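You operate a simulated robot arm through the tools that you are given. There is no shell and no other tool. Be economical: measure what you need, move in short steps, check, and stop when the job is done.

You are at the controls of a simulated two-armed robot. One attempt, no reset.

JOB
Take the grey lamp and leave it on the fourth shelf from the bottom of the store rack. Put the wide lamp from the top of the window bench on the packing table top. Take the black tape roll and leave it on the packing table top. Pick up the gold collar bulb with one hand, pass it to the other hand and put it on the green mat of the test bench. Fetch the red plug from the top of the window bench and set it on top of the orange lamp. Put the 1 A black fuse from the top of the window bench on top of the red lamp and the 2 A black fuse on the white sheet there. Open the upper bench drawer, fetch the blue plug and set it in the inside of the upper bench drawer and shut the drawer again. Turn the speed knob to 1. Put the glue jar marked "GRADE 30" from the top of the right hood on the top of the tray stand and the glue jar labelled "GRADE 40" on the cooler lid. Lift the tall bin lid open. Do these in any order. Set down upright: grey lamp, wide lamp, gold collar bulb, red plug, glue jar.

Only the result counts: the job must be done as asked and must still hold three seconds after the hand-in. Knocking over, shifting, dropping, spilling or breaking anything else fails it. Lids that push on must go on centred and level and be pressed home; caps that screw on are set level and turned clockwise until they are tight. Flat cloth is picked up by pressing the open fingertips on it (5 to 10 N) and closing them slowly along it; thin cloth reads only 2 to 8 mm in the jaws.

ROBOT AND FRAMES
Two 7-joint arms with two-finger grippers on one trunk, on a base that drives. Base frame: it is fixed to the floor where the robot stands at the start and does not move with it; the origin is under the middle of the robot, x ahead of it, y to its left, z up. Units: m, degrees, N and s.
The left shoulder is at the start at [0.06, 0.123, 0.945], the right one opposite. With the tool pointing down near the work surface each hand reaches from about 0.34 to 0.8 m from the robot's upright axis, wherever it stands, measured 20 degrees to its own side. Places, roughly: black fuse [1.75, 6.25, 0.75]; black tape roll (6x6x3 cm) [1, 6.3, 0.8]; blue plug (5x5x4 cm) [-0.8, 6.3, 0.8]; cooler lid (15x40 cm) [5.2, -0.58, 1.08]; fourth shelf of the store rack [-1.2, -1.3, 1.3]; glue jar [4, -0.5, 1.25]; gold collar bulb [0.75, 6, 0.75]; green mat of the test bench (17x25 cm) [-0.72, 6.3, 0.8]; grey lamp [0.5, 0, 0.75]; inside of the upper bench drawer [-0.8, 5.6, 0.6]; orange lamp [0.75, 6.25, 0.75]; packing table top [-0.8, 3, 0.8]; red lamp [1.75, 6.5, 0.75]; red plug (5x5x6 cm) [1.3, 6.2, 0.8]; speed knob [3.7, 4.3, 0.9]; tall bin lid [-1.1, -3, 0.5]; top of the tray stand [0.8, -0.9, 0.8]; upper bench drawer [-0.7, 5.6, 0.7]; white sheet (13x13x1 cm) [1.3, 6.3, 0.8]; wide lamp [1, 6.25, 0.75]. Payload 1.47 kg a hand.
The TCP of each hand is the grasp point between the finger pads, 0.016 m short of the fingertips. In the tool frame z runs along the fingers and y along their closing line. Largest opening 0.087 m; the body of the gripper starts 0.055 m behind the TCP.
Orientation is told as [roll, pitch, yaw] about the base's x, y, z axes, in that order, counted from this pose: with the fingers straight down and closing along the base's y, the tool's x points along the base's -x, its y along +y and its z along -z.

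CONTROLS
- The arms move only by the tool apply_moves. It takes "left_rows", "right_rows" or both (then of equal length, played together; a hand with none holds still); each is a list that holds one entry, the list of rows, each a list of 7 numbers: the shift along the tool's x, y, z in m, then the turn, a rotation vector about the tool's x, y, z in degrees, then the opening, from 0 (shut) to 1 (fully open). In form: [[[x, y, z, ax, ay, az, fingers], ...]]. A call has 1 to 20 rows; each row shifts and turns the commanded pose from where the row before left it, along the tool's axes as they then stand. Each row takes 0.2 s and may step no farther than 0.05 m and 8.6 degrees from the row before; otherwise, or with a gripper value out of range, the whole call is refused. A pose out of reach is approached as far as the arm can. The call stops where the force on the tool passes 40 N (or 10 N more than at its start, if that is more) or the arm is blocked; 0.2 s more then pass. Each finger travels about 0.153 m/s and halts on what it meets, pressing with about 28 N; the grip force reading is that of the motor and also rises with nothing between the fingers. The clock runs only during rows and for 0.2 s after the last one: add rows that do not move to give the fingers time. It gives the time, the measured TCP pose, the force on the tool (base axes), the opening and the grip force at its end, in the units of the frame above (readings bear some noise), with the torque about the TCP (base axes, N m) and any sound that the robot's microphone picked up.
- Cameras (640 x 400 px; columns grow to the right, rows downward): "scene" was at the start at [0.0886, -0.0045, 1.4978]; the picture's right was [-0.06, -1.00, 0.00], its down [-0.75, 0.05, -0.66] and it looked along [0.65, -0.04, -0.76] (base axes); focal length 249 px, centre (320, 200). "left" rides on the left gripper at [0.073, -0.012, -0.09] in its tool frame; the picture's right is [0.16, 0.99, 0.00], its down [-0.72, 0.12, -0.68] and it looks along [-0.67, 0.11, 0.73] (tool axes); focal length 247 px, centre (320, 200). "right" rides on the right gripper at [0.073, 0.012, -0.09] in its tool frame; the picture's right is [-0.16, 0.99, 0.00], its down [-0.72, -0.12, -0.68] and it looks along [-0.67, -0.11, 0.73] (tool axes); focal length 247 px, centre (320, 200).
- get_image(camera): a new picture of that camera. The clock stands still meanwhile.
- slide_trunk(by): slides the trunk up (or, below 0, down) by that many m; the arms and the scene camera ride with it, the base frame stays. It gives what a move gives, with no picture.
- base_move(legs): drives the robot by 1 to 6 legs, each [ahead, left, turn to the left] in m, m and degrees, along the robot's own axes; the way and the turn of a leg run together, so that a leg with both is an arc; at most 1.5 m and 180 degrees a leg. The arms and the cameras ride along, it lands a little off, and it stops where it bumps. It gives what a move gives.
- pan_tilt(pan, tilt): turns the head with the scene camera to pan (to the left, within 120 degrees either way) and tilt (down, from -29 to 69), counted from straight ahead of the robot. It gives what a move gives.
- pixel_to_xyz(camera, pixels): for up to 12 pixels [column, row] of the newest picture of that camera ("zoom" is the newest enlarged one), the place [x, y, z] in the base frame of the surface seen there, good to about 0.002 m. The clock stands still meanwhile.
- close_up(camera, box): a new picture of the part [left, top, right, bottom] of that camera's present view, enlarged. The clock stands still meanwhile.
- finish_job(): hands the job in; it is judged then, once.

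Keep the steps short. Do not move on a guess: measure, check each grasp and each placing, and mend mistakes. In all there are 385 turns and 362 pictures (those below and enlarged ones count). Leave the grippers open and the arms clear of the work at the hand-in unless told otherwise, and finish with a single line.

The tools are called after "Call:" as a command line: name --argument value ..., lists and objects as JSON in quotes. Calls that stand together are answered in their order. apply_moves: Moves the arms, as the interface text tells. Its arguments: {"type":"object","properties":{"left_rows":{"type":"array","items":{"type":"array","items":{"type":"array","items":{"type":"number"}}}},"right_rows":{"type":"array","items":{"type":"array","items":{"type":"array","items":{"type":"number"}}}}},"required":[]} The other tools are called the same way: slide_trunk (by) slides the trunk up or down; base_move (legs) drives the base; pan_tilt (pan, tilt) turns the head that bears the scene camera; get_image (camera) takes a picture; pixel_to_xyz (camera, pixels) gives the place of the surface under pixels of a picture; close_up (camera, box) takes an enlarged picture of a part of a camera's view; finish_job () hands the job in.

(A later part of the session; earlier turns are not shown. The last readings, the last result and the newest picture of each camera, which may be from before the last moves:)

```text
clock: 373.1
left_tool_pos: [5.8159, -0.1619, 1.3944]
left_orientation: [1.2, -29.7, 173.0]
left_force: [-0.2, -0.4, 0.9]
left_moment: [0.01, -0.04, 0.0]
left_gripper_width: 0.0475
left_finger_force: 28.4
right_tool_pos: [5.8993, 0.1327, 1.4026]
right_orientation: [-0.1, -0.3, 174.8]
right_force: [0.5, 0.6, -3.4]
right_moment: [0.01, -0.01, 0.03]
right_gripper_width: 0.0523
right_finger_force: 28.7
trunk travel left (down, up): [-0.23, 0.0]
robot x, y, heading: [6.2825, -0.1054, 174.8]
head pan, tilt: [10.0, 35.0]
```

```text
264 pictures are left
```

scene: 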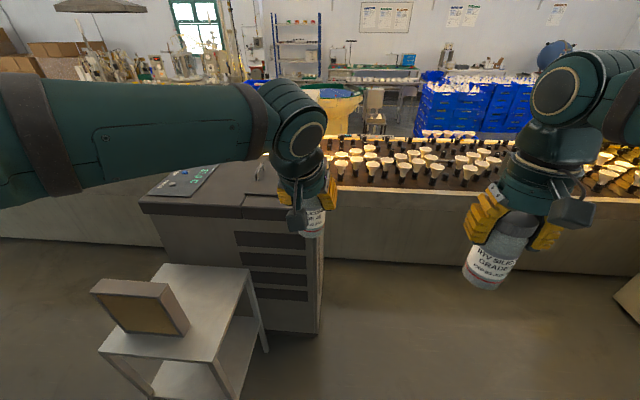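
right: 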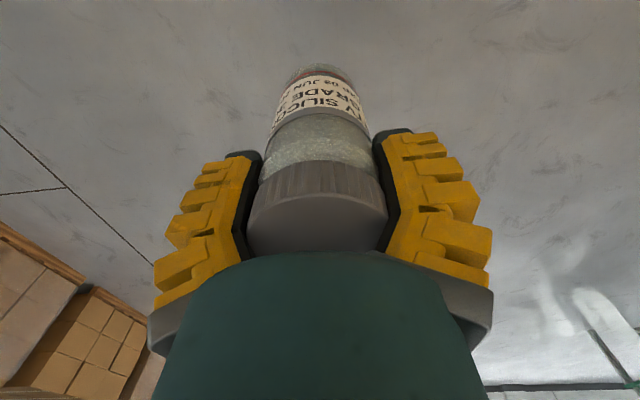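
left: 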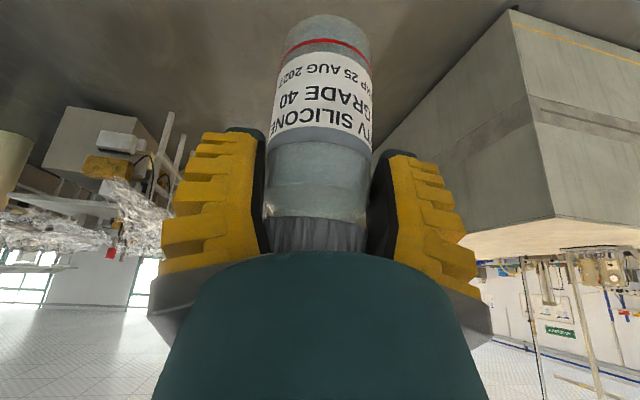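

Call:
base_move --legs '[[0.43, 0, 5]]'

Call:
get_image --camera "scene"

```text
clock: 375.8
left_tool_pos: [5.3986, -0.1759, 1.3951]
left_orientation: [1.2, -29.8, 177.5]
left_force: [0.7, -0.5, -0.1]
left_moment: [0.0, -0.04, 0.02]
left_gripper_width: 0.0475
left_finger_force: 28.0
right_tool_pos: [5.4581, 0.1238, 1.4027]
right_orientation: [-0.1, -0.1, 179.3]
right_force: [-0.5, -0.5, -2.9]
right_moment: [-0.04, 0.0, -0.03]
right_gripper_width: 0.0524
right_finger_force: 28.0
trunk travel left (down, up): [-0.23, 0.0]
robot x, y, heading: [5.8609, -0.0819, 179.2]
head pan, tilt: [10.0, 35.0]
```

```text
263 pictures are left
```

scene: 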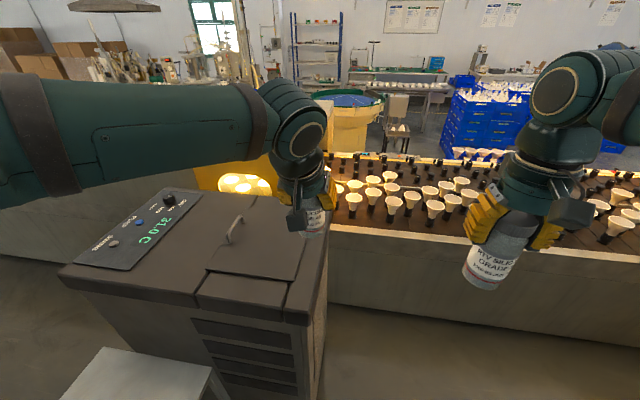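

Call:
apply_moves --left_rows '[[[-0.0304, 0.0323, 0.0176, 0, 0, 0, 0], [-0.0304, 0.0323, 0.0176, 0, 0, 0, 0], [-0.0304, 0.0323, 0.0176, 0, 0, 0, 0], [-0.0304, 0.0323, 0.0176, 0, 0, 0, 0], [-0.0304, 0.0323, 0.0176, 0, 0, 0, 0], [-0.0304, 0.0323, 0.0176, 0, 0, 0, 0], [0, 0, 0, 0, 0, 0, 0]]]'

Call:
get_image --camera "left"

Call:
get_image --camera "scene"

```text
clock: 377.4
left_tool_pos: [5.1828, -0.3609, 1.3987]
left_orientation: [1.2, -29.8, 177.7]
left_force: [-0.3, -0.3, -2.8]
left_moment: [-0.02, -0.02, -0.01]
left_gripper_width: 0.0472
left_finger_force: 27.9
right_tool_pos: [5.4615, 0.1248, 1.4032]
right_orientation: [0.1, -0.2, 179.3]
right_force: [0.4, 0.1, -1.8]
right_moment: [-0.02, 0.03, -0.02]
right_gripper_width: 0.0526
right_finger_force: 28.4
trunk travel left (down, up): [-0.23, 0.0]
robot x, y, heading: [5.8611, -0.0821, 179.1]
head pan, tilt: [10.0, 35.0]
```

```text
262 pictures are left
```

left: 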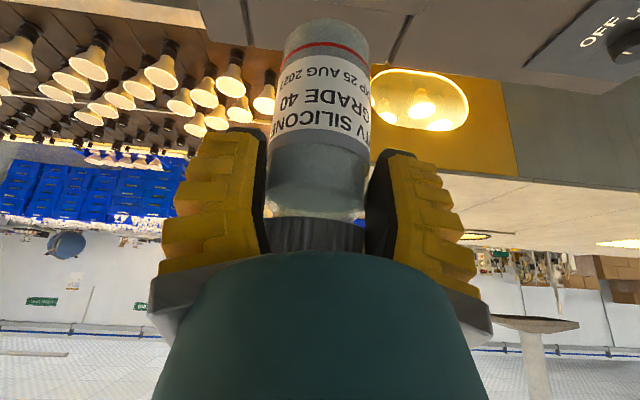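

```text
261 pictures are left
```

scene: 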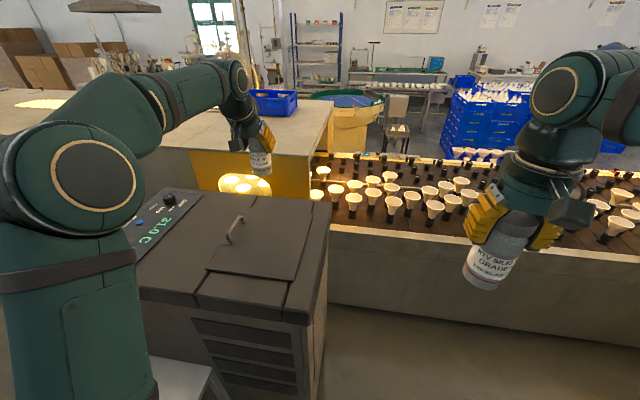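

It's over the lid. I'll lower toward it.

Call:
apply_moves --left_rows '[[[0.02, 0, 0.0346, 0, 0, 0, 0], [0.02, 0, 0.0346, 0, 0, 0, 0], [0.02, 0, 0.0346, 0, 0, 0, 0], [0.02, 0, 0.0346, 0, 0, 0, 0], [0.02, 0, 0.0346, 0, 0, 0, 0], [0, 0, 0, 0, 0, 0, 0]]]'

Call:
close_up --camera "scene" --box '[160, 130, 340, 243]'

```text
clock: 378.8
left_tool_pos: [5.186, -0.371, 1.1976]
left_orientation: [1.2, -29.7, 177.4]
left_force: [0.5, -0.2, -3.3]
left_moment: [-0.03, -0.02, -0.01]
left_gripper_width: 0.0471
left_finger_force: 28.1
right_tool_pos: [5.4603, 0.1242, 1.404]
right_orientation: [-0.2, -0.2, 179.2]
right_force: [-0.3, -0.2, -3.8]
right_moment: [0.02, 0.01, 0.01]
right_gripper_width: 0.0527
right_finger_force: 27.8
trunk travel left (down, up): [-0.23, 0.0]
robot x, y, heading: [5.8587, -0.0815, 179.1]
head pan, tilt: [10.0, 35.0]
```

```text
3.54 times, centred on (250, 186) of scene
```

zoom: 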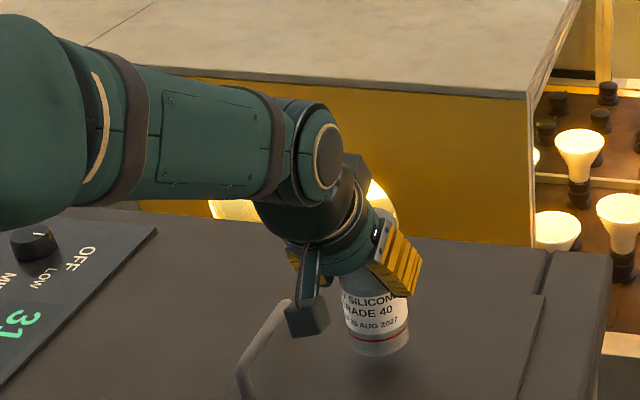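

Call:
apply_moves --left_rows '[[[0.005, 0, 0.00866, 0, 0, 0, 0], [0.004, 0, 0.007, 0, 0, 0, 0], [0, 0, 0, 0, 0, 0, 0]]]'

Call:
apply_moves --left_rows '[[[0.001, 0, 0.0017, 0, 0, 0, 0], [0.001, 0, 0.0017, 0, 0, 0, 0], [0, 0, 0, 0, 0, 0, 0]]]'

```text
clock: 379.6
left_tool_pos: [5.1856, -0.3705, 1.1798]
left_orientation: [1.3, -29.7, 177.4]
left_force: [-0.5, -0.9, -2.7]
left_moment: [0.01, -0.03, -0.01]
left_gripper_width: 0.047
left_finger_force: 27.8
right_tool_pos: [5.4603, 0.1238, 1.4025]
right_orientation: [-0.1, -0.2, 179.3]
right_force: [-0.2, -0.6, -2.6]
right_moment: [-0.02, -0.05, -0.03]
right_gripper_width: 0.0524
right_finger_force: 28.1
trunk travel left (down, up): [-0.23, 0.0]
robot x, y, heading: [5.8635, -0.0827, 179.3]
head pan, tilt: [10.0, 35.0]
```

```text
clock: 380.4
left_tool_pos: [5.1853, -0.3684, 1.1757]
left_orientation: [1.2, -29.8, 177.6]
left_force: [0.4, -0.1, -2.8]
left_moment: [-0.04, -0.03, -0.02]
left_gripper_width: 0.0474
left_finger_force: 27.4
right_tool_pos: [5.4594, 0.1241, 1.4026]
right_orientation: [-0.2, -0.2, 179.3]
right_force: [-0.2, 0.4, -2.0]
right_moment: [0.04, -0.01, 0.0]
right_gripper_width: 0.0527
right_finger_force: 28.1
trunk travel left (down, up): [-0.23, 0.0]
robot x, y, heading: [5.8614, -0.0813, 179.5]
head pan, tilt: [10.0, 35.0]
```

Call:
apply_moves --left_rows '[[[0.001, 0, 0.0017, 0, 0, 0, 0], [0.001, 0, 0.0017, 0, 0, 0, 0], [0, 0, 0, 0, 0, 0, 0]]]'

Call:
close_up --camera "scene" --box '[160, 130, 340, 243]'

```text
clock: 381.1
left_tool_pos: [5.1842, -0.3693, 1.174]
left_orientation: [1.3, -30.0, 177.6]
left_force: [-0.5, -4.5, 14.6]
left_moment: [-0.03, 0.34, 0.05]
left_gripper_width: 0.0482
left_finger_force: 28.0
right_tool_pos: [5.4612, 0.1234, 1.4047]
right_orientation: [-0.1, -0.2, 179.3]
right_force: [-0.1, 0.2, -2.2]
right_moment: [0.01, -0.01, 0.01]
right_gripper_width: 0.0525
right_finger_force: 28.1
trunk travel left (down, up): [-0.23, 0.0]
robot x, y, heading: [5.8607, -0.0802, 179.0]
head pan, tilt: [10.0, 35.0]
```

```text
3.54 times, centred on (250, 186) of scene
```

zoom: 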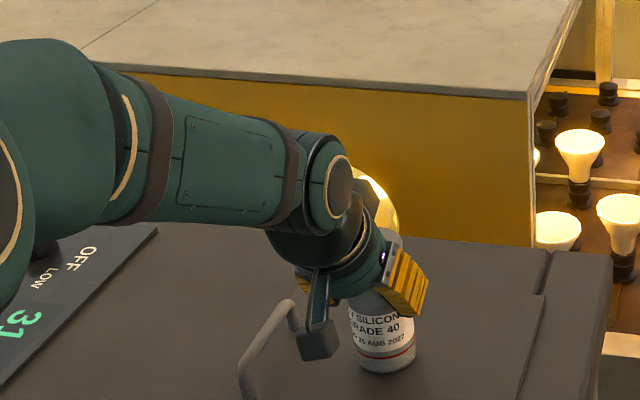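

It's firmly in contact. I'll open slowly.

Call:
apply_moves --left_rows '[[[-0.0005, 0, -0.0008, 0, 0, 0, 0.5], [0, 0, 0, 0, 0, 0, 0.58], [0, 0, 0, 0, 0, 0, 0.64], [0, 0, 0, 0, 0, 0, 0.75], [0, 0, 0, 0, 0, 0, 1], [0, 0, 0, 0, 0, 0, 1]]]'

Call:
get_image --camera "left"

Call:
close_up --camera "scene" --box '[160, 130, 340, 243]'

```text
clock: 382.6
left_tool_pos: [5.1839, -0.3687, 1.1732]
left_orientation: [1.2, -29.7, 177.5]
left_force: [-1.3, -0.1, -0.6]
left_moment: [-0.01, -0.01, 0.0]
left_gripper_width: 0.0867
left_finger_force: 0.0
right_tool_pos: [5.4583, 0.1245, 1.4034]
right_orientation: [-0.1, -0.2, 179.3]
right_force: [0.1, 0.1, -3.0]
right_moment: [0.03, -0.02, 0.0]
right_gripper_width: 0.0524
right_finger_force: 27.9
trunk travel left (down, up): [-0.23, 0.0]
robot x, y, heading: [5.861, -0.0829, 179.3]
head pan, tilt: [10.0, 35.0]
```

```text
258 pictures are left
```

left: 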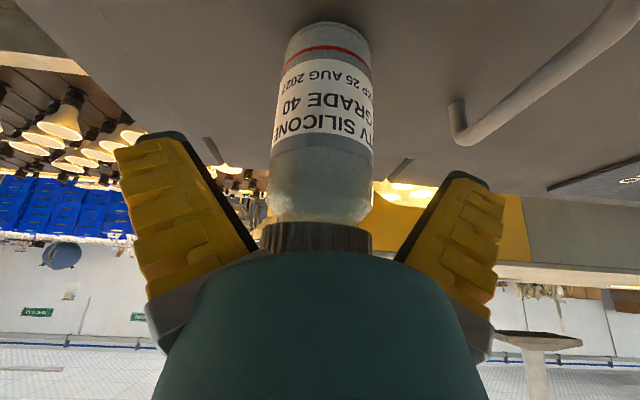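

```text
3.54 times, centred on (250, 186) of scene
```

zoom: 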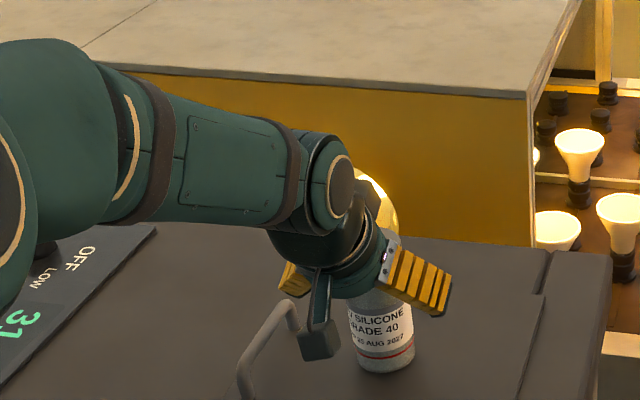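

The jar stands upright. I'll withdraw along the fingers and then back.

Call:
apply_moves --left_rows '[[[0, 0, -0.04, 0, 0, 0, 1], [0, 0, -0.04, 0, 0, 0, 1], [0, 0, -0.04, 0, 0, 0, 1], [0, 0, -0.04, 0, 0, 0, 1], [0.02, -0.03, -0.02, 0, 0, 0, 1], [0.02, -0.03, -0.02, 0, 0, 0, 1], [0.02, -0.03, -0.02, 0, 0, 0, 1], [0.02, -0.03, -0.02, 0, 0, 0, 1], [0.02, 0, -0.02, 0, 7.5, 0, 1], [0.02, 0, -0.02, 0, 7.5, 0, 1], [0.02, 0, -0.01, 0, 7.5, 0, 1], [0.02, 0, -0.01, 0, 7.5, 0, 1]]]'

Call:
close_up --camera "scene" --box '[160, 130, 340, 243]'

Call:
pixel_to_xyz --camera "zoom" --pixels '[[375, 300], [380, 340], [380, 380], [400, 270], [520, 380]]'

```text
clock: 385.1
left_tool_pos: [5.474, -0.2525, 1.3669]
left_orientation: [1.1, 0.4, 178.1]
left_force: [0.5, 0.1, -0.6]
left_moment: [-0.02, -0.03, -0.02]
left_gripper_width: 0.087
left_finger_force: 0.0
right_tool_pos: [5.4593, 0.1245, 1.4031]
right_orientation: [-0.2, -0.2, 179.3]
right_force: [-0.3, 0.3, -3.6]
right_moment: [0.02, -0.01, -0.04]
right_gripper_width: 0.0522
right_finger_force: 27.7
trunk travel left (down, up): [-0.23, 0.0]
robot x, y, heading: [5.8608, -0.0862, 179.2]
head pan, tilt: [10.0, 35.0]
```

```text
3.54 times, centred on (250, 186) of scene
```

zoom: 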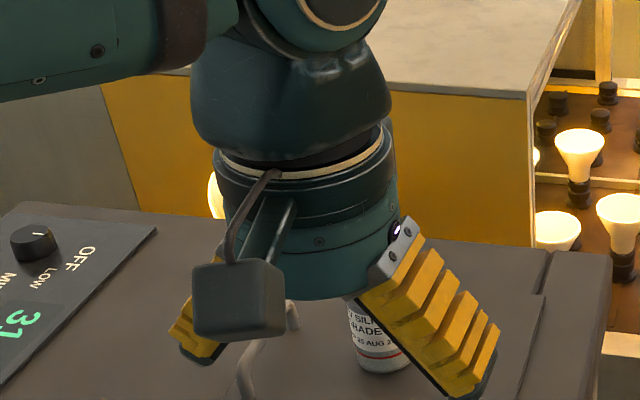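

```text
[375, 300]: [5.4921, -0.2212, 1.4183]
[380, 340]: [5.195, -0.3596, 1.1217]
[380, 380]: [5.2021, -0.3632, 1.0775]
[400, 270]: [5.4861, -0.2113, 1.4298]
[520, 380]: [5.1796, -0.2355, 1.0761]
```

GRADE 40 stands on the lid. Next I'll return south with GRADE 30 in the right hand, first clear of the stand.

Call:
base_move --legs '[[-0.45, 0, 0], [0, 0, 91], [1.3, 0, 0], [0, -0.35, 0]]'

Call:
base_move --legs '[[1.3, 0, 0], [1.3, 0, 0], [1.2, 0, 0]]'

```text
clock: 401.2
left_tool_pos: [6.1897, -1.8055, 1.3668]
left_orientation: [1.1, 0.3, -88.9]
left_force: [-0.8, -0.6, -0.2]
left_moment: [-0.03, 0.0, -0.01]
left_gripper_width: 0.0871
left_finger_force: 0.0
right_tool_pos: [5.8126, -1.8394, 1.4034]
right_orientation: [-0.1, -0.2, -87.7]
right_force: [-0.5, 0.0, -3.3]
right_moment: [-0.02, 0.01, 0.01]
right_gripper_width: 0.0525
right_finger_force: 27.7
trunk travel left (down, up): [-0.23, 0.0]
robot x, y, heading: [6.0, -1.4252, -87.8]
head pan, tilt: [10.0, 35.0]
```

```text
clock: 419.7
left_tool_pos: [6.3305, -5.6208, 1.3671]
left_orientation: [1.1, 0.3, -89.4]
left_force: [0.2, 0.2, -0.3]
left_moment: [-0.03, 0.01, -0.05]
left_gripper_width: 0.0868
left_finger_force: 0.1
right_tool_pos: [5.9537, -5.6522, 1.4041]
right_orientation: [-0.1, -0.2, -88.2]
right_force: [0.2, -0.5, -2.5]
right_moment: [0.01, -0.01, -0.03]
right_gripper_width: 0.0525
right_finger_force: 28.3
trunk travel left (down, up): [-0.23, 0.0]
robot x, y, heading: [6.1424, -5.2435, -88.4]
head pan, tilt: [10.0, 35.0]
```

Call:
base_move --legs '[[0, 0, -91.6], [1.4, 0.25, 0], [1.4, 0.2, 0], [1.35, 0, 0]]'

```text
clock: 443.6
left_tool_pos: [1.5937, -5.6566, 1.3678]
left_orientation: [1.0, 0.3, 173.8]
left_force: [0.6, -0.2, 0.4]
left_moment: [0.01, 0.02, 0.02]
left_gripper_width: 0.0868
left_finger_force: 0.0
right_tool_pos: [1.6094, -5.2786, 1.4022]
right_orientation: [-0.2, -0.3, 175.1]
right_force: [0.6, 0.4, -2.7]
right_moment: [0.0, 0.04, 0.0]
right_gripper_width: 0.0526
right_finger_force: 28.6
trunk travel left (down, up): [-0.23, 0.0]
robot x, y, heading: [1.9959, -5.5169, 174.6]
head pan, tilt: [10.0, 35.0]
```

Call:
base_move --legs '[[0, 0, 5.2], [1.39, 0.15, 0]]'

Call:
pan_tilt --pan -60 --tilt 35

Call:
get_image --camera "scene"

```text
clock: 451.1
left_tool_pos: [0.2174, -5.8499, 1.367]
left_orientation: [1.1, 0.2, 179.2]
left_force: [1.0, -0.7, -0.1]
left_moment: [0.01, 0.01, 0.01]
left_gripper_width: 0.0871
left_finger_force: 0.1
right_tool_pos: [0.1954, -5.4733, 1.4038]
right_orientation: [-0.1, -0.2, -179.5]
right_force: [0.0, 0.0, -3.1]
right_moment: [0.02, 0.01, 0.02]
right_gripper_width: 0.0524
right_finger_force: 27.8
trunk travel left (down, up): [-0.23, 0.0]
robot x, y, heading: [0.6023, -5.6726, -179.9]
head pan, tilt: [10.0, 35.0]
```

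```text
clock: 452.5
left_tool_pos: [0.2172, -5.8501, 1.3684]
left_orientation: [1.1, 0.2, 179.3]
left_force: [0.6, -0.1, 0.0]
left_moment: [0.01, 0.04, -0.03]
left_gripper_width: 0.087
left_finger_force: 0.1
right_tool_pos: [0.1949, -5.4726, 1.4034]
right_orientation: [-0.2, -0.2, -179.5]
right_force: [0.2, 0.1, -3.1]
right_moment: [0.01, 0.02, 0.01]
right_gripper_width: 0.0526
right_finger_force: 28.4
trunk travel left (down, up): [-0.23, 0.0]
robot x, y, heading: [0.6033, -5.6693, -179.6]
head pan, tilt: [-60.0, 35.0]
```

```text
255 pictures are left
```

scene: 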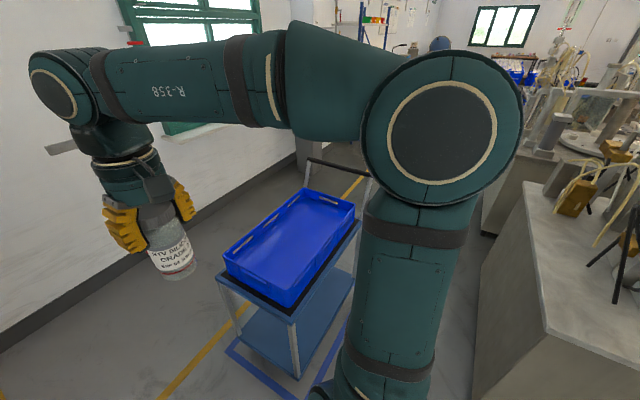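

The lane is clear. I'll strafe north back past the trolley, then out to the aisle toward the tray stand.

Call:
base_move --legs '[[0, -1.1, 0], [0, -1.1, 0]]'

Call:
base_move --legs '[[0.75, -0.1, 0], [0, -1.2, 0], [0, -1.2, 0]]'

Call:
pan_tilt --pan -118 --tilt 35

Call:
get_image --camera "scene"

```text
clock: 471.9
left_tool_pos: [0.2321, -3.6376, 1.3677]
left_orientation: [1.1, 0.3, 176.8]
left_force: [0.1, -0.3, -0.7]
left_moment: [0.05, 0.02, 0.03]
left_gripper_width: 0.0869
left_finger_force: 0.0
right_tool_pos: [0.2275, -3.2607, 1.4045]
right_orientation: [-0.2, -0.2, 177.9]
right_force: [-1.3, 0.3, -2.5]
right_moment: [0.0, -0.03, 0.01]
right_gripper_width: 0.0523
right_finger_force: 27.7
trunk travel left (down, up): [-0.23, 0.0]
robot x, y, heading: [0.6227, -3.476, 177.7]
head pan, tilt: [-60.0, 35.0]
```

```text
clock: 496.3
left_tool_pos: [-0.4102, -1.1641, 1.3681]
left_orientation: [1.2, 0.2, 176.2]
left_force: [-0.1, -0.1, -0.2]
left_moment: [0.03, -0.04, -0.01]
left_gripper_width: 0.0872
left_finger_force: 0.2
right_tool_pos: [-0.4121, -0.7872, 1.403]
right_orientation: [-0.1, -0.2, 177.4]
right_force: [0.4, -0.2, -2.6]
right_moment: [0.0, 0.03, 0.0]
right_gripper_width: 0.0524
right_finger_force: 28.1
trunk travel left (down, up): [-0.23, 0.0]
robot x, y, heading: [-0.0198, -1.0124, 177.3]
head pan, tilt: [-60.0, 35.0]
```

```text
clock: 497.6
left_tool_pos: [-0.4103, -1.1641, 1.3683]
left_orientation: [1.1, 0.4, 176.2]
left_force: [-0.2, 0.3, -0.3]
left_moment: [0.02, 0.01, -0.01]
left_gripper_width: 0.0869
left_finger_force: 0.1
right_tool_pos: [-0.4122, -0.7873, 1.4037]
right_orientation: [0.0, -0.2, 177.4]
right_force: [-0.7, 0.2, -2.5]
right_moment: [0.02, -0.04, -0.02]
right_gripper_width: 0.0526
right_finger_force: 28.3
trunk travel left (down, up): [-0.23, 0.0]
robot x, y, heading: [-0.0153, -1.0054, 177.4]
head pan, tilt: [-118.0, 35.0]
```

```text
254 pictures are left
```

scene: 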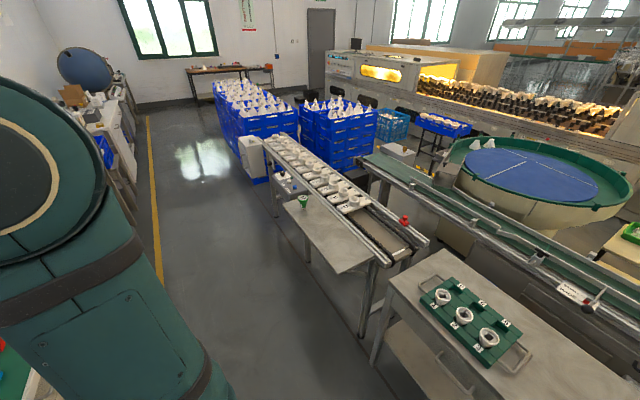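

I'll turn to face the tray stand.

Call:
base_move --legs '[[0, 0, -177.5]]'

Call:
pan_tilt --pan 0 --tilt 45

Call:
get_image --camera "scene"

```text
clock: 505.4
left_tool_pos: [0.3766, -0.8501, 1.3672]
left_orientation: [1.1, 0.4, -3.8]
left_force: [0.0, -0.1, -0.1]
left_moment: [0.01, -0.01, 0.0]
left_gripper_width: 0.0868
left_finger_force: 0.1
right_tool_pos: [0.3791, -1.2258, 1.4038]
right_orientation: [0.0, -0.2, -2.7]
right_force: [-0.5, 0.6, -3.1]
right_moment: [0.02, 0.02, 0.01]
right_gripper_width: 0.0525
right_finger_force: 28.2
trunk travel left (down, up): [-0.23, 0.0]
robot x, y, heading: [-0.0165, -1.008, -2.7]
head pan, tilt: [-118.0, 35.0]
```

```text
clock: 507.3
left_tool_pos: [0.3771, -0.8505, 1.3671]
left_orientation: [1.2, 0.3, -3.8]
left_force: [-0.1, -0.1, 0.1]
left_moment: [0.02, -0.03, 0.02]
left_gripper_width: 0.087
left_finger_force: 0.0
right_tool_pos: [0.3789, -1.2266, 1.4032]
right_orientation: [-0.2, -0.2, -2.7]
right_force: [0.4, 0.5, -2.6]
right_moment: [0.0, -0.02, 0.02]
right_gripper_width: 0.0527
right_finger_force: 28.1
trunk travel left (down, up): [-0.23, 0.0]
robot x, y, heading: [-0.0159, -1.0046, -2.3]
head pan, tilt: [0.0, 45.0]
```

```text
253 pictures are left
```

scene: 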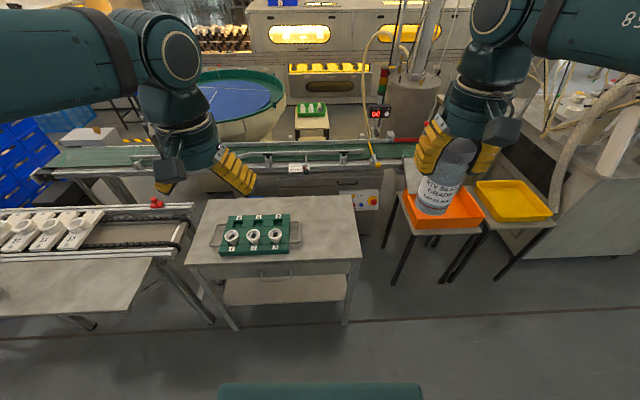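

Call:
pixel_to_xyz --camera "scene" --pixels '[[330, 230], [355, 198], [360, 258], [300, 240], [310, 215], [190, 262], [335, 210], [320, 250]]'

```text
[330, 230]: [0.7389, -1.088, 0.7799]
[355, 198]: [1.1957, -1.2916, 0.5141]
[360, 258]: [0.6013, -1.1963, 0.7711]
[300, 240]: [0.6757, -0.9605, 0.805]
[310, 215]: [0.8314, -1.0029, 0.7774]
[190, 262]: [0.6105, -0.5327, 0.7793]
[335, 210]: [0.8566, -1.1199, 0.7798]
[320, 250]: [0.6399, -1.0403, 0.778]
```

I'll place at about (0.73, -1.09) on the stand top (z 0.779). The trunk goes down and the robot moves closer.

Call:
base_move --legs '[[0.15, 0.1, 2.5]]'

Call:
slide_trunk --by -0.15

```text
clock: 508.9
left_tool_pos: [0.5203, -0.7311, 1.367]
left_orientation: [1.0, 0.4, -1.1]
left_force: [0.9, 0.0, 0.4]
left_moment: [-0.02, 0.03, 0.0]
left_gripper_width: 0.0871
left_finger_force: 0.0
right_tool_pos: [0.5388, -1.1087, 1.4032]
right_orientation: [-0.1, -0.2, 0.1]
right_force: [-0.1, -0.4, -3.4]
right_moment: [0.0, 0.02, -0.01]
right_gripper_width: 0.0526
right_finger_force: 28.0
trunk travel left (down, up): [-0.23, 0.0]
robot x, y, heading: [0.1331, -0.9084, -0.0]
head pan, tilt: [0.0, 45.0]
```

```text
clock: 510.6
left_tool_pos: [0.5196, -0.7311, 1.2171]
left_orientation: [1.1, 0.4, -1.0]
left_force: [0.9, 0.1, -0.4]
left_moment: [0.03, 0.0, 0.06]
left_gripper_width: 0.0866
left_finger_force: 0.1
right_tool_pos: [0.5399, -1.1091, 1.2536]
right_orientation: [-0.1, -0.2, 0.1]
right_force: [-0.6, 0.0, -2.6]
right_moment: [0.01, -0.03, -0.02]
right_gripper_width: 0.0526
right_finger_force: 28.1
trunk travel left (down, up): [-0.08, 0.15]
robot x, y, heading: [0.1303, -0.9087, 0.2]
head pan, tilt: [0.0, 45.0]
```

Call:
apply_moves --right_rows '[[[-0.019, 0.0019, 0.033, 0, 0, 0, 0], [-0.019, 0.0019, 0.033, 0, 0, 0, 0], [-0.019, 0.0019, 0.033, 0, 0, 0, 0], [-0.019, 0.0019, 0.033, 0, 0, 0, 0], [-0.019, 0.0019, 0.033, 0, 0, 0, 0], [-0.019, 0.0019, 0.033, 0, 0, 0, 0], [-0.019, 0.0019, 0.033, 0, 0, 0, 0], [-0.019, 0.0019, 0.033, 0, 0, 0, 0], [-0.019, 0.0019, 0.033, 0, 0, 0, 0], [-0.019, 0.0019, 0.033, 0, 0, 0, 0], [0, 0, 0, 0, 0, 0, 0]]]'

Call:
get_image --camera "scene"

Call:
get_image --camera "right"

```text
clock: 513.0
left_tool_pos: [0.5189, -0.7318, 1.2183]
left_orientation: [1.0, 0.4, -1.1]
left_force: [-0.1, 0.2, 0.8]
left_moment: [-0.01, -0.02, 0.04]
left_gripper_width: 0.087
left_finger_force: 0.0
right_tool_pos: [0.729, -1.088, 0.922]
right_orientation: [-0.1, -0.2, 0.1]
right_force: [0.1, 0.1, -2.7]
right_moment: [-0.01, 0.02, -0.03]
right_gripper_width: 0.0529
right_finger_force: 27.9
trunk travel left (down, up): [-0.08, 0.15]
robot x, y, heading: [0.1337, -0.9089, -0.3]
head pan, tilt: [0.0, 45.0]
```

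```text
252 pictures are left
```

scene: 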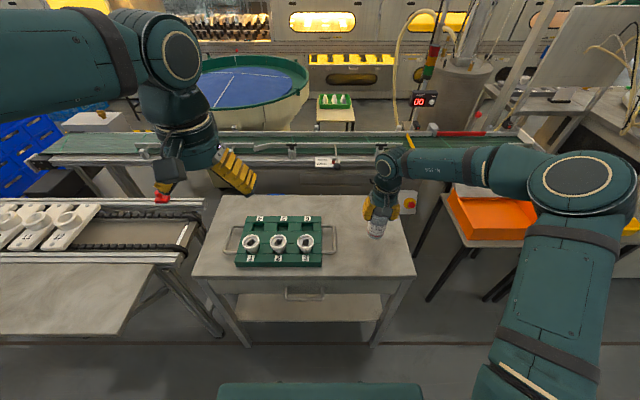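

```text
251 pictures are left
```

right: 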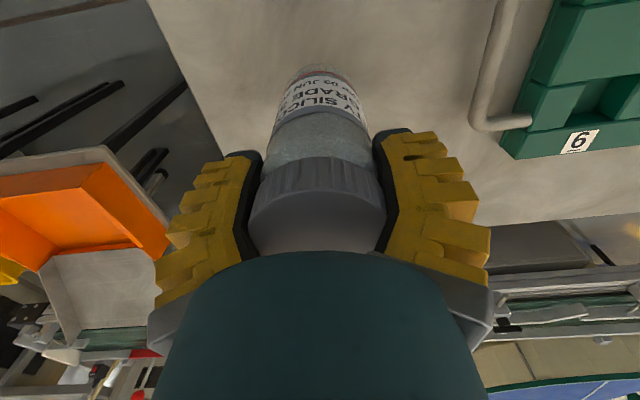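

Call:
apply_moves --right_rows '[[[0, 0, 0.025, 0, 0, 0, 0], [0, 0, 0.02, 0, 0, 0, 0], [0, 0, 0, 0, 0, 0, 0]]]'

Call:
apply_moves --right_rows '[[[0, 0, 0.002, 0, 0, 0, 0], [0, 0, 0.002, 0, 0, 0, 0], [0, 0, 0, 0, 0, 0, 0]]]'

Call:
apply_moves --right_rows '[[[0, 0, 0.002, 0, 0, 0, 0], [0, 0, 0, 0, 0, 0, 0]]]'

```text
clock: 513.9
left_tool_pos: [0.5192, -0.7314, 1.2182]
left_orientation: [1.1, 0.2, -1.0]
left_force: [-0.5, 0.3, 0.4]
left_moment: [0.02, 0.01, 0.02]
left_gripper_width: 0.0868
left_finger_force: 0.0
right_tool_pos: [0.7301, -1.0873, 0.8777]
right_orientation: [-0.1, -0.4, 0.1]
right_force: [-0.9, -1.2, 11.5]
right_moment: [0.01, -0.35, -0.02]
right_gripper_width: 0.0529
right_finger_force: 28.2
trunk travel left (down, up): [-0.08, 0.15]
robot x, y, heading: [0.1381, -0.9115, 0.4]
head pan, tilt: [0.0, 45.0]
```

```text
clock: 514.6
left_tool_pos: [0.5186, -0.7306, 1.2178]
left_orientation: [1.1, 0.2, -1.0]
left_force: [1.3, 0.4, -0.4]
left_moment: [-0.02, 0.03, -0.03]
left_gripper_width: 0.0869
left_finger_force: 0.0
right_tool_pos: [0.729, -1.0885, 0.8765]
right_orientation: [-0.2, -0.4, 0.1]
right_force: [2.4, -2.6, 27.1]
right_moment: [-0.03, -0.15, -0.02]
right_gripper_width: 0.0539
right_finger_force: 27.7
trunk travel left (down, up): [-0.08, 0.15]
robot x, y, heading: [0.1359, -0.9034, -0.2]
head pan, tilt: [0.0, 45.0]
```

```text
clock: 515.2
left_tool_pos: [0.518, -0.7306, 1.217]
left_orientation: [1.1, 0.1, -1.0]
left_force: [1.1, -0.1, -0.9]
left_moment: [0.02, 0.0, -0.02]
left_gripper_width: 0.0871
left_finger_force: 0.1
right_tool_pos: [0.7295, -1.0873, 0.875]
right_orientation: [-0.1, -0.4, 0.2]
right_force: [2.3, -1.5, 30.7]
right_moment: [0.0, -0.19, -0.01]
right_gripper_width: 0.0541
right_finger_force: 28.4
trunk travel left (down, up): [-0.08, 0.15]
robot x, y, heading: [0.1318, -0.9108, 0.0]
head pan, tilt: [0.0, 45.0]
```

It's in contact. I'll ease the pressure and open.

Call:
apply_moves --right_rows '[[[0, 0, -0.003, 0, 0, 0, 0.4], [0, 0, -0.001, 0, 0, 0, 0.62], [0, 0, 0, 0, 0, 0, 0.66], [0, 0, 0, 0, 0, 0, 0.75], [0, 0, 0, 0, 0, 0, 1], [0, 0, 0, 0, 0, 0, 1]]]'

Call:
get_image --camera "right"

```text
clock: 516.6
left_tool_pos: [0.5202, -0.7316, 1.2172]
left_orientation: [1.1, 0.4, -1.1]
left_force: [-0.1, -0.3, 0.3]
left_moment: [-0.03, -0.02, 0.0]
left_gripper_width: 0.0868
left_finger_force: 0.1
right_tool_pos: [0.7305, -1.0891, 0.8779]
right_orientation: [-0.1, -0.2, 0.2]
right_force: [-0.7, 0.3, 0.6]
right_moment: [0.01, 0.03, 0.0]
right_gripper_width: 0.0868
right_finger_force: 0.0
trunk travel left (down, up): [-0.08, 0.15]
robot x, y, heading: [0.1364, -0.9048, -0.0]
head pan, tilt: [0.0, 45.0]
```

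```text
250 pictures are left
```

right: 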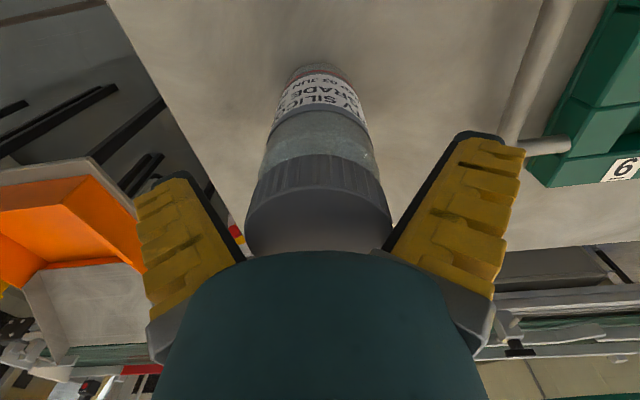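

It's released and standing. I'll lift straight up, draw the arm in and check.

Call:
apply_moves --right_rows '[[[0, 0, -0.04, 0, 0, 0, 1], [0, 0, -0.04, 0, 0, 0, 1], [0, 0, -0.04, 0, 0, 0, 1], [0, 0, -0.04, 0, 0, 0, 1], [0.03, 0, -0.03, 0, 0, 0, 1], [0.03, 0, -0.03, 0, 0, 0, 1], [0.03, 0, -0.03, 0, 0, 0, 1], [0.03, -0.01, -0.03, 0, 0, 0, 1], [0.03, -0.01, -0.02, 0, 0, 0, 1], [0.03, -0.01, 0, 0, 0, 0, 1]]]'

Call:
get_image --camera "scene"

```text
clock: 518.9
left_tool_pos: [0.5186, -0.7281, 1.2189]
left_orientation: [1.1, 0.2, -1.0]
left_force: [-0.1, -0.1, 0.0]
left_moment: [-0.06, 0.02, -0.03]
left_gripper_width: 0.0869
left_finger_force: 0.1
right_tool_pos: [0.5469, -1.1176, 1.1761]
right_orientation: [-0.2, -0.2, 0.2]
right_force: [0.4, 0.3, -0.2]
right_moment: [-0.02, -0.03, -0.06]
right_gripper_width: 0.087
right_finger_force: 0.1
trunk travel left (down, up): [-0.08, 0.15]
robot x, y, heading: [0.1361, -0.9087, 0.1]
head pan, tilt: [0.0, 45.0]
```

```text
249 pictures are left
```

scene: 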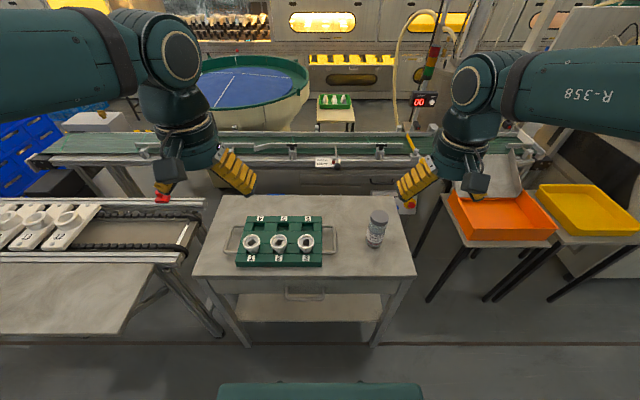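

Done. Now I'll head north along the aisle.

Call:
base_move --legs '[[-0.4, 0, 0], [0, 0, 90]]'

Call:
pan_tilt --pan 0 --tilt 25

Call:
get_image --camera "scene"

Call:
pixel_to_xyz --camera "scene" --pixels '[[380, 190], [360, 160], [250, 220], [270, 170], [310, 110], [330, 120], [200, 160], [390, 250]]'

```text
clock: 525.2
left_tool_pos: [-0.4464, -0.5241, 1.2174]
left_orientation: [1.1, 0.4, 89.6]
left_force: [0.4, -0.4, 0.1]
left_moment: [-0.01, 0.02, 0.03]
left_gripper_width: 0.087
left_finger_force: 0.1
right_tool_pos: [-0.0578, -0.4915, 1.1758]
right_orientation: [-0.2, -0.2, 90.9]
right_force: [-0.8, -0.6, 0.0]
right_moment: [0.02, -0.04, -0.04]
right_gripper_width: 0.087
right_finger_force: 0.1
trunk travel left (down, up): [-0.08, 0.15]
robot x, y, heading: [-0.2676, -0.9067, 90.9]
head pan, tilt: [0.0, 45.0]
```

```text
clock: 526.0
left_tool_pos: [-0.4471, -0.5246, 1.2176]
left_orientation: [1.1, 0.3, 89.6]
left_force: [0.4, 0.6, -0.2]
left_moment: [0.03, 0.02, 0.01]
left_gripper_width: 0.087
left_finger_force: 0.0
right_tool_pos: [-0.0585, -0.4897, 1.1759]
right_orientation: [-0.1, -0.3, 90.9]
right_force: [0.3, -0.5, -0.5]
right_moment: [-0.02, -0.01, 0.04]
right_gripper_width: 0.0868
right_finger_force: 0.0
trunk travel left (down, up): [-0.08, 0.15]
robot x, y, heading: [-0.2679, -0.9087, 91.0]
head pan, tilt: [0.0, 25.0]
```

```text
248 pictures are left
```

scene: 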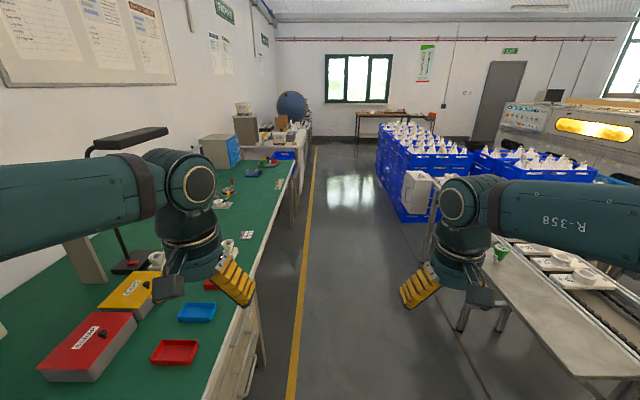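

```text
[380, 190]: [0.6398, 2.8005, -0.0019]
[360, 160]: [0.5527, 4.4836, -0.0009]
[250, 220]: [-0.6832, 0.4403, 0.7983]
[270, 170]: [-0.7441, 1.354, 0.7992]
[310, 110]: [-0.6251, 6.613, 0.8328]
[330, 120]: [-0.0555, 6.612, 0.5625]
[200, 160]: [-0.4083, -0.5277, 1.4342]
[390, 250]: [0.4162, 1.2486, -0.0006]
```

Call:
base_move --legs '[[0.2, -0.17, -1], [1.4, 0, 0], [1.4, 0, 0], [1.4, 0, 0], [0.6, 0, 0]]'

Call:
get_image --camera "scene"

Call:
pan_tilt --pan 60 --tilt 30

Call:
get_image --camera "scene"

```text
clock: 550.8
left_tool_pos: [-0.525, 4.4421, 1.2178]
left_orientation: [1.1, 0.4, 92.5]
left_force: [0.9, -0.4, -0.1]
left_moment: [0.02, -0.01, -0.01]
left_gripper_width: 0.0871
left_finger_force: 0.0
right_tool_pos: [-0.1389, 4.4937, 1.1758]
right_orientation: [-0.2, -0.2, 93.6]
right_force: [-0.6, 0.7, 0.0]
right_moment: [-0.03, 0.02, 0.0]
right_gripper_width: 0.0867
right_finger_force: 0.0
trunk travel left (down, up): [-0.08, 0.15]
robot x, y, heading: [-0.3269, 4.0649, 93.5]
head pan, tilt: [0.0, 25.0]
```

```text
247 pictures are left
```

scene: 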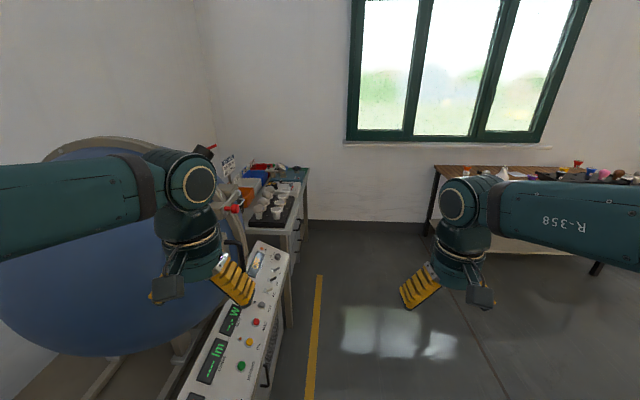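

```text
clock: 552.1
left_tool_pos: [-0.5252, 4.441, 1.2175]
left_orientation: [1.1, 0.3, 92.4]
left_force: [-0.4, -0.4, 0.7]
left_moment: [0.01, 0.0, -0.01]
left_gripper_width: 0.0871
left_finger_force: 0.1
right_tool_pos: [-0.1396, 4.4937, 1.1753]
right_orientation: [-0.1, -0.2, 93.6]
right_force: [0.8, -0.5, -0.1]
right_moment: [-0.03, 0.02, -0.01]
right_gripper_width: 0.087
right_finger_force: 0.0
trunk travel left (down, up): [-0.08, 0.15]
robot x, y, heading: [-0.324, 4.0625, 93.3]
head pan, tilt: [60.0, 30.0]
```

```text
246 pictures are left
```

scene: 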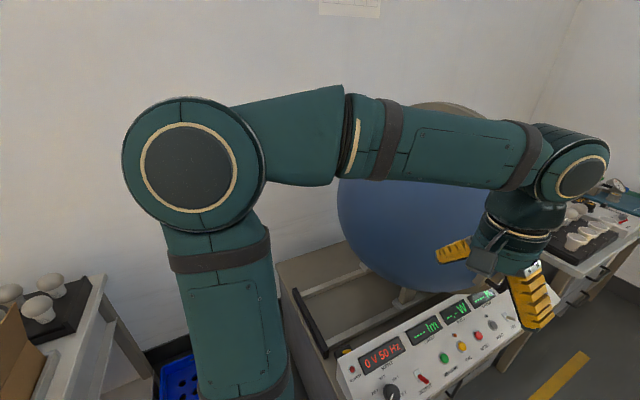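

I'm close to the sphere machine. I'll shift right (east) and go forward to the window bench.

Call:
base_move --legs '[[0, -0.7, -3], [0, -0.6, 0], [0.9, 0, 0]]'

Call:
pan_tilt --pan 0 --tilt 35

Call:
get_image --camera "scene"

```text
clock: 560.8
left_tool_pos: [0.3526, 4.4833, 1.2176]
left_orientation: [1.2, 0.4, 89.4]
left_force: [-0.1, 0.3, 0.3]
left_moment: [-0.02, 0.01, -0.05]
left_gripper_width: 0.0871
left_finger_force: 0.1
right_tool_pos: [0.7398, 4.5151, 1.1729]
right_orientation: [-0.1, -0.1, 90.6]
right_force: [-0.7, 0.1, -0.1]
right_moment: [-0.01, -0.03, -0.04]
right_gripper_width: 0.0868
right_finger_force: 0.1
trunk travel left (down, up): [-0.08, 0.15]
robot x, y, heading: [0.5341, 4.0954, 90.6]
head pan, tilt: [60.0, 30.0]
stopped in leg 2: the robot was blocked; the commanded pose is now the measured one
```

```text
clock: 562.1
left_tool_pos: [0.3531, 4.4804, 1.2186]
left_orientation: [1.1, 0.2, 89.3]
left_force: [0.6, -0.9, -0.2]
left_moment: [-0.05, -0.02, 0.01]
left_gripper_width: 0.087
left_finger_force: 0.0
right_tool_pos: [0.7404, 4.5145, 1.175]
right_orientation: [-0.1, -0.2, 90.5]
right_force: [0.4, -0.5, 0.6]
right_moment: [-0.01, 0.0, -0.01]
right_gripper_width: 0.0871
right_finger_force: 0.0
trunk travel left (down, up): [-0.08, 0.15]
robot x, y, heading: [0.5327, 4.098, 90.7]
head pan, tilt: [0.0, 35.0]
```

```text
245 pictures are left
```

scene: 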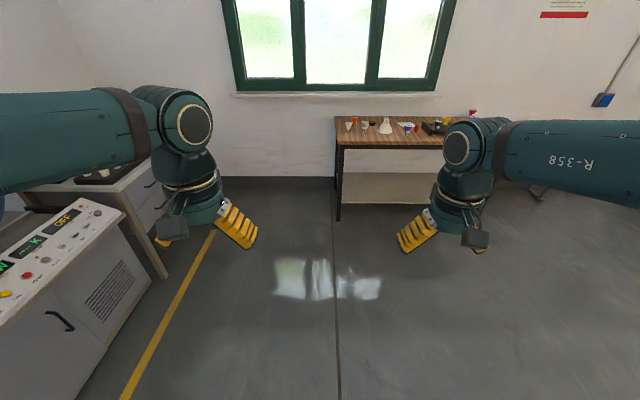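

I bumped something on the right, probably the crates. I'll look.

Call:
pan_tilt --pan -100 --tilt 45

Call:
get_image --camera "scene"

Call:
pixel_to_xyz --camera "scene" --pixels '[[400, 200], [300, 260], [500, 250], [450, 120]]'

```text
clock: 563.8
left_tool_pos: [0.353, 4.481, 1.2173]
left_orientation: [1.1, 0.2, 89.4]
left_force: [1.1, 0.7, 0.2]
left_moment: [-0.01, 0.02, -0.01]
left_gripper_width: 0.0867
left_finger_force: 0.1
right_tool_pos: [0.7411, 4.5139, 1.1742]
right_orientation: [-0.2, -0.2, 90.7]
right_force: [0.2, 0.1, 0.0]
right_moment: [0.0, 0.05, -0.04]
right_gripper_width: 0.0871
right_finger_force: 0.1
trunk travel left (down, up): [-0.08, 0.15]
robot x, y, heading: [0.533, 4.0963, 90.6]
head pan, tilt: [-100.0, 45.0]
```

```text
244 pictures are left
```

scene: 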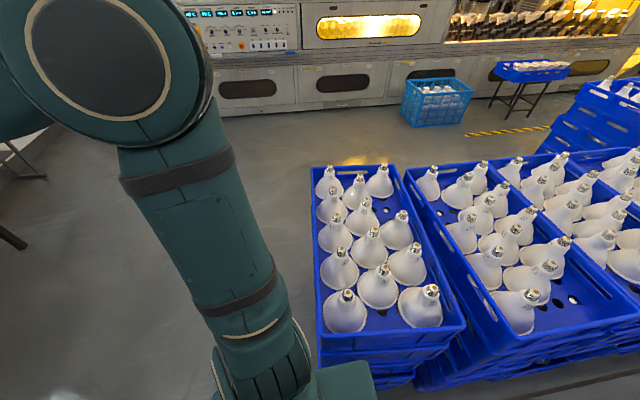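

```text
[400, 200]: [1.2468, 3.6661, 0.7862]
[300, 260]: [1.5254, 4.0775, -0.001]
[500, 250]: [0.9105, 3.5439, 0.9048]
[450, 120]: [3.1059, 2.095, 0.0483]
```

The crates look aligned and undisturbed. I'll go forward away from them, then right.

Call:
base_move --legs '[[0.15, 0.04, 0], [0.75, 0, 0]]'

Call:
pan_tilt --pan -25 --tilt 40

Call:
get_image --camera "scene"

```text
clock: 568.9
left_tool_pos: [0.2992, 5.3822, 1.2171]
left_orientation: [1.1, 0.2, 89.8]
left_force: [-0.1, 0.2, 0.1]
left_moment: [0.01, -0.01, 0.0]
left_gripper_width: 0.0871
left_finger_force: 0.0
right_tool_pos: [0.6886, 5.4167, 1.1739]
right_orientation: [0.0, -0.2, 91.0]
right_force: [0.9, 0.5, 0.1]
right_moment: [0.0, 0.0, 0.0]
right_gripper_width: 0.0868
right_finger_force: 0.1
trunk travel left (down, up): [-0.08, 0.15]
robot x, y, heading: [0.4835, 5.0005, 91.0]
head pan, tilt: [-100.0, 45.0]
```

```text
clock: 570.4
left_tool_pos: [0.2992, 5.3814, 1.2175]
left_orientation: [1.1, 0.2, 89.7]
left_force: [0.6, 0.4, -0.1]
left_moment: [0.02, 0.01, -0.03]
left_gripper_width: 0.0868
left_finger_force: 0.1
right_tool_pos: [0.6871, 5.4171, 1.1753]
right_orientation: [-0.2, -0.1, 91.0]
right_force: [0.4, 0.4, -0.8]
right_moment: [0.01, 0.0, 0.0]
right_gripper_width: 0.0869
right_finger_force: 0.0
trunk travel left (down, up): [-0.08, 0.15]
robot x, y, heading: [0.4814, 4.9948, 90.9]
head pan, tilt: [-25.0, 40.0]
```

```text
243 pictures are left
```

scene: 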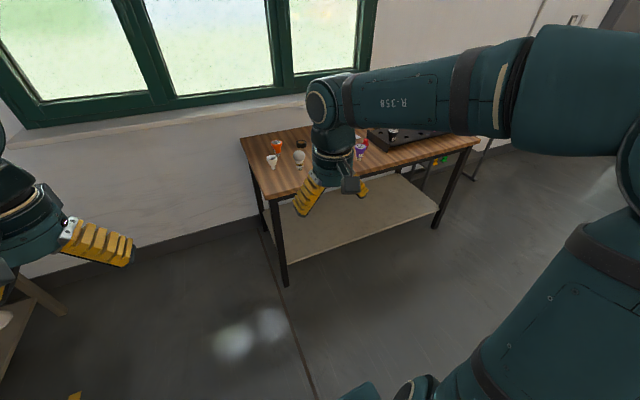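

Call:
base_move --legs '[[0, -0.6, -1]]'

Call:
pan_tilt --pan 0 --tilt 35

Call:
get_image --camera "scene"

Call:
close_up --camera "scene" --box '[200, 90, 456, 250]'

```text
clock: 576.2
left_tool_pos: [0.9084, 5.3897, 1.2179]
left_orientation: [1.0, 0.3, 89.1]
left_force: [-0.3, 0.0, -0.1]
left_moment: [0.0, -0.03, 0.01]
left_gripper_width: 0.0873
left_finger_force: 0.1
right_tool_pos: [1.2979, 5.4203, 1.1756]
right_orientation: [-0.1, -0.1, 90.2]
right_force: [-0.9, 0.6, 0.9]
right_moment: [-0.04, -0.01, 0.0]
right_gripper_width: 0.0868
right_finger_force: 0.1
trunk travel left (down, up): [-0.08, 0.15]
robot x, y, heading: [1.0864, 5.0079, 90.1]
head pan, tilt: [-25.0, 40.0]
```

```text
clock: 577.1
left_tool_pos: [0.9093, 5.3902, 1.2172]
left_orientation: [1.1, 0.2, 89.1]
left_force: [-0.2, 0.6, 0.1]
left_moment: [0.0, -0.02, 0.02]
left_gripper_width: 0.0868
left_finger_force: 0.0
right_tool_pos: [1.2987, 5.4215, 1.1739]
right_orientation: [-0.1, -0.3, 90.3]
right_force: [1.2, -0.1, 0.7]
right_moment: [-0.02, 0.03, 0.0]
right_gripper_width: 0.0871
right_finger_force: 0.0
trunk travel left (down, up): [-0.08, 0.15]
robot x, y, heading: [1.0882, 5.0066, 90.3]
head pan, tilt: [0.0, 35.0]
```

```text
242 pictures are left
```

scene: 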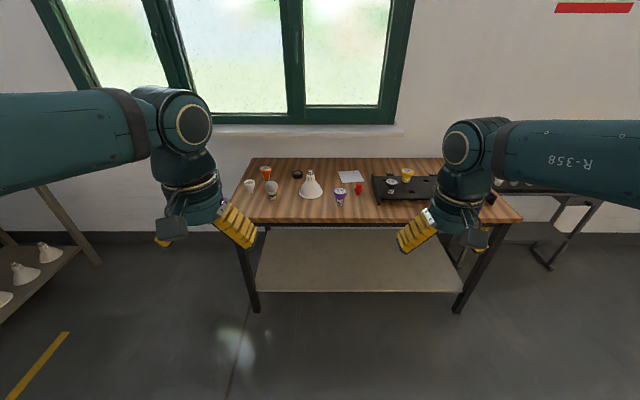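

```text
2.50 times, centred on (328, 170) of scene
```

zoom: 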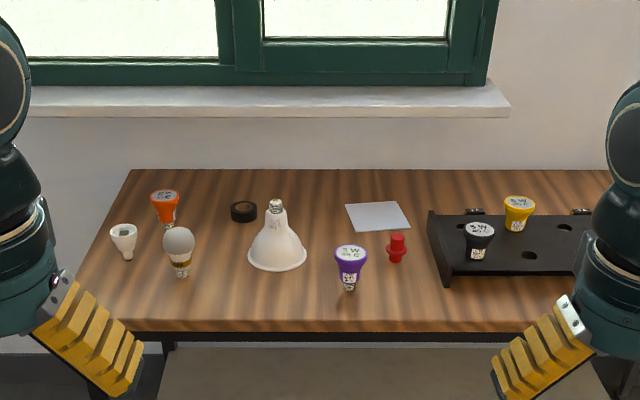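

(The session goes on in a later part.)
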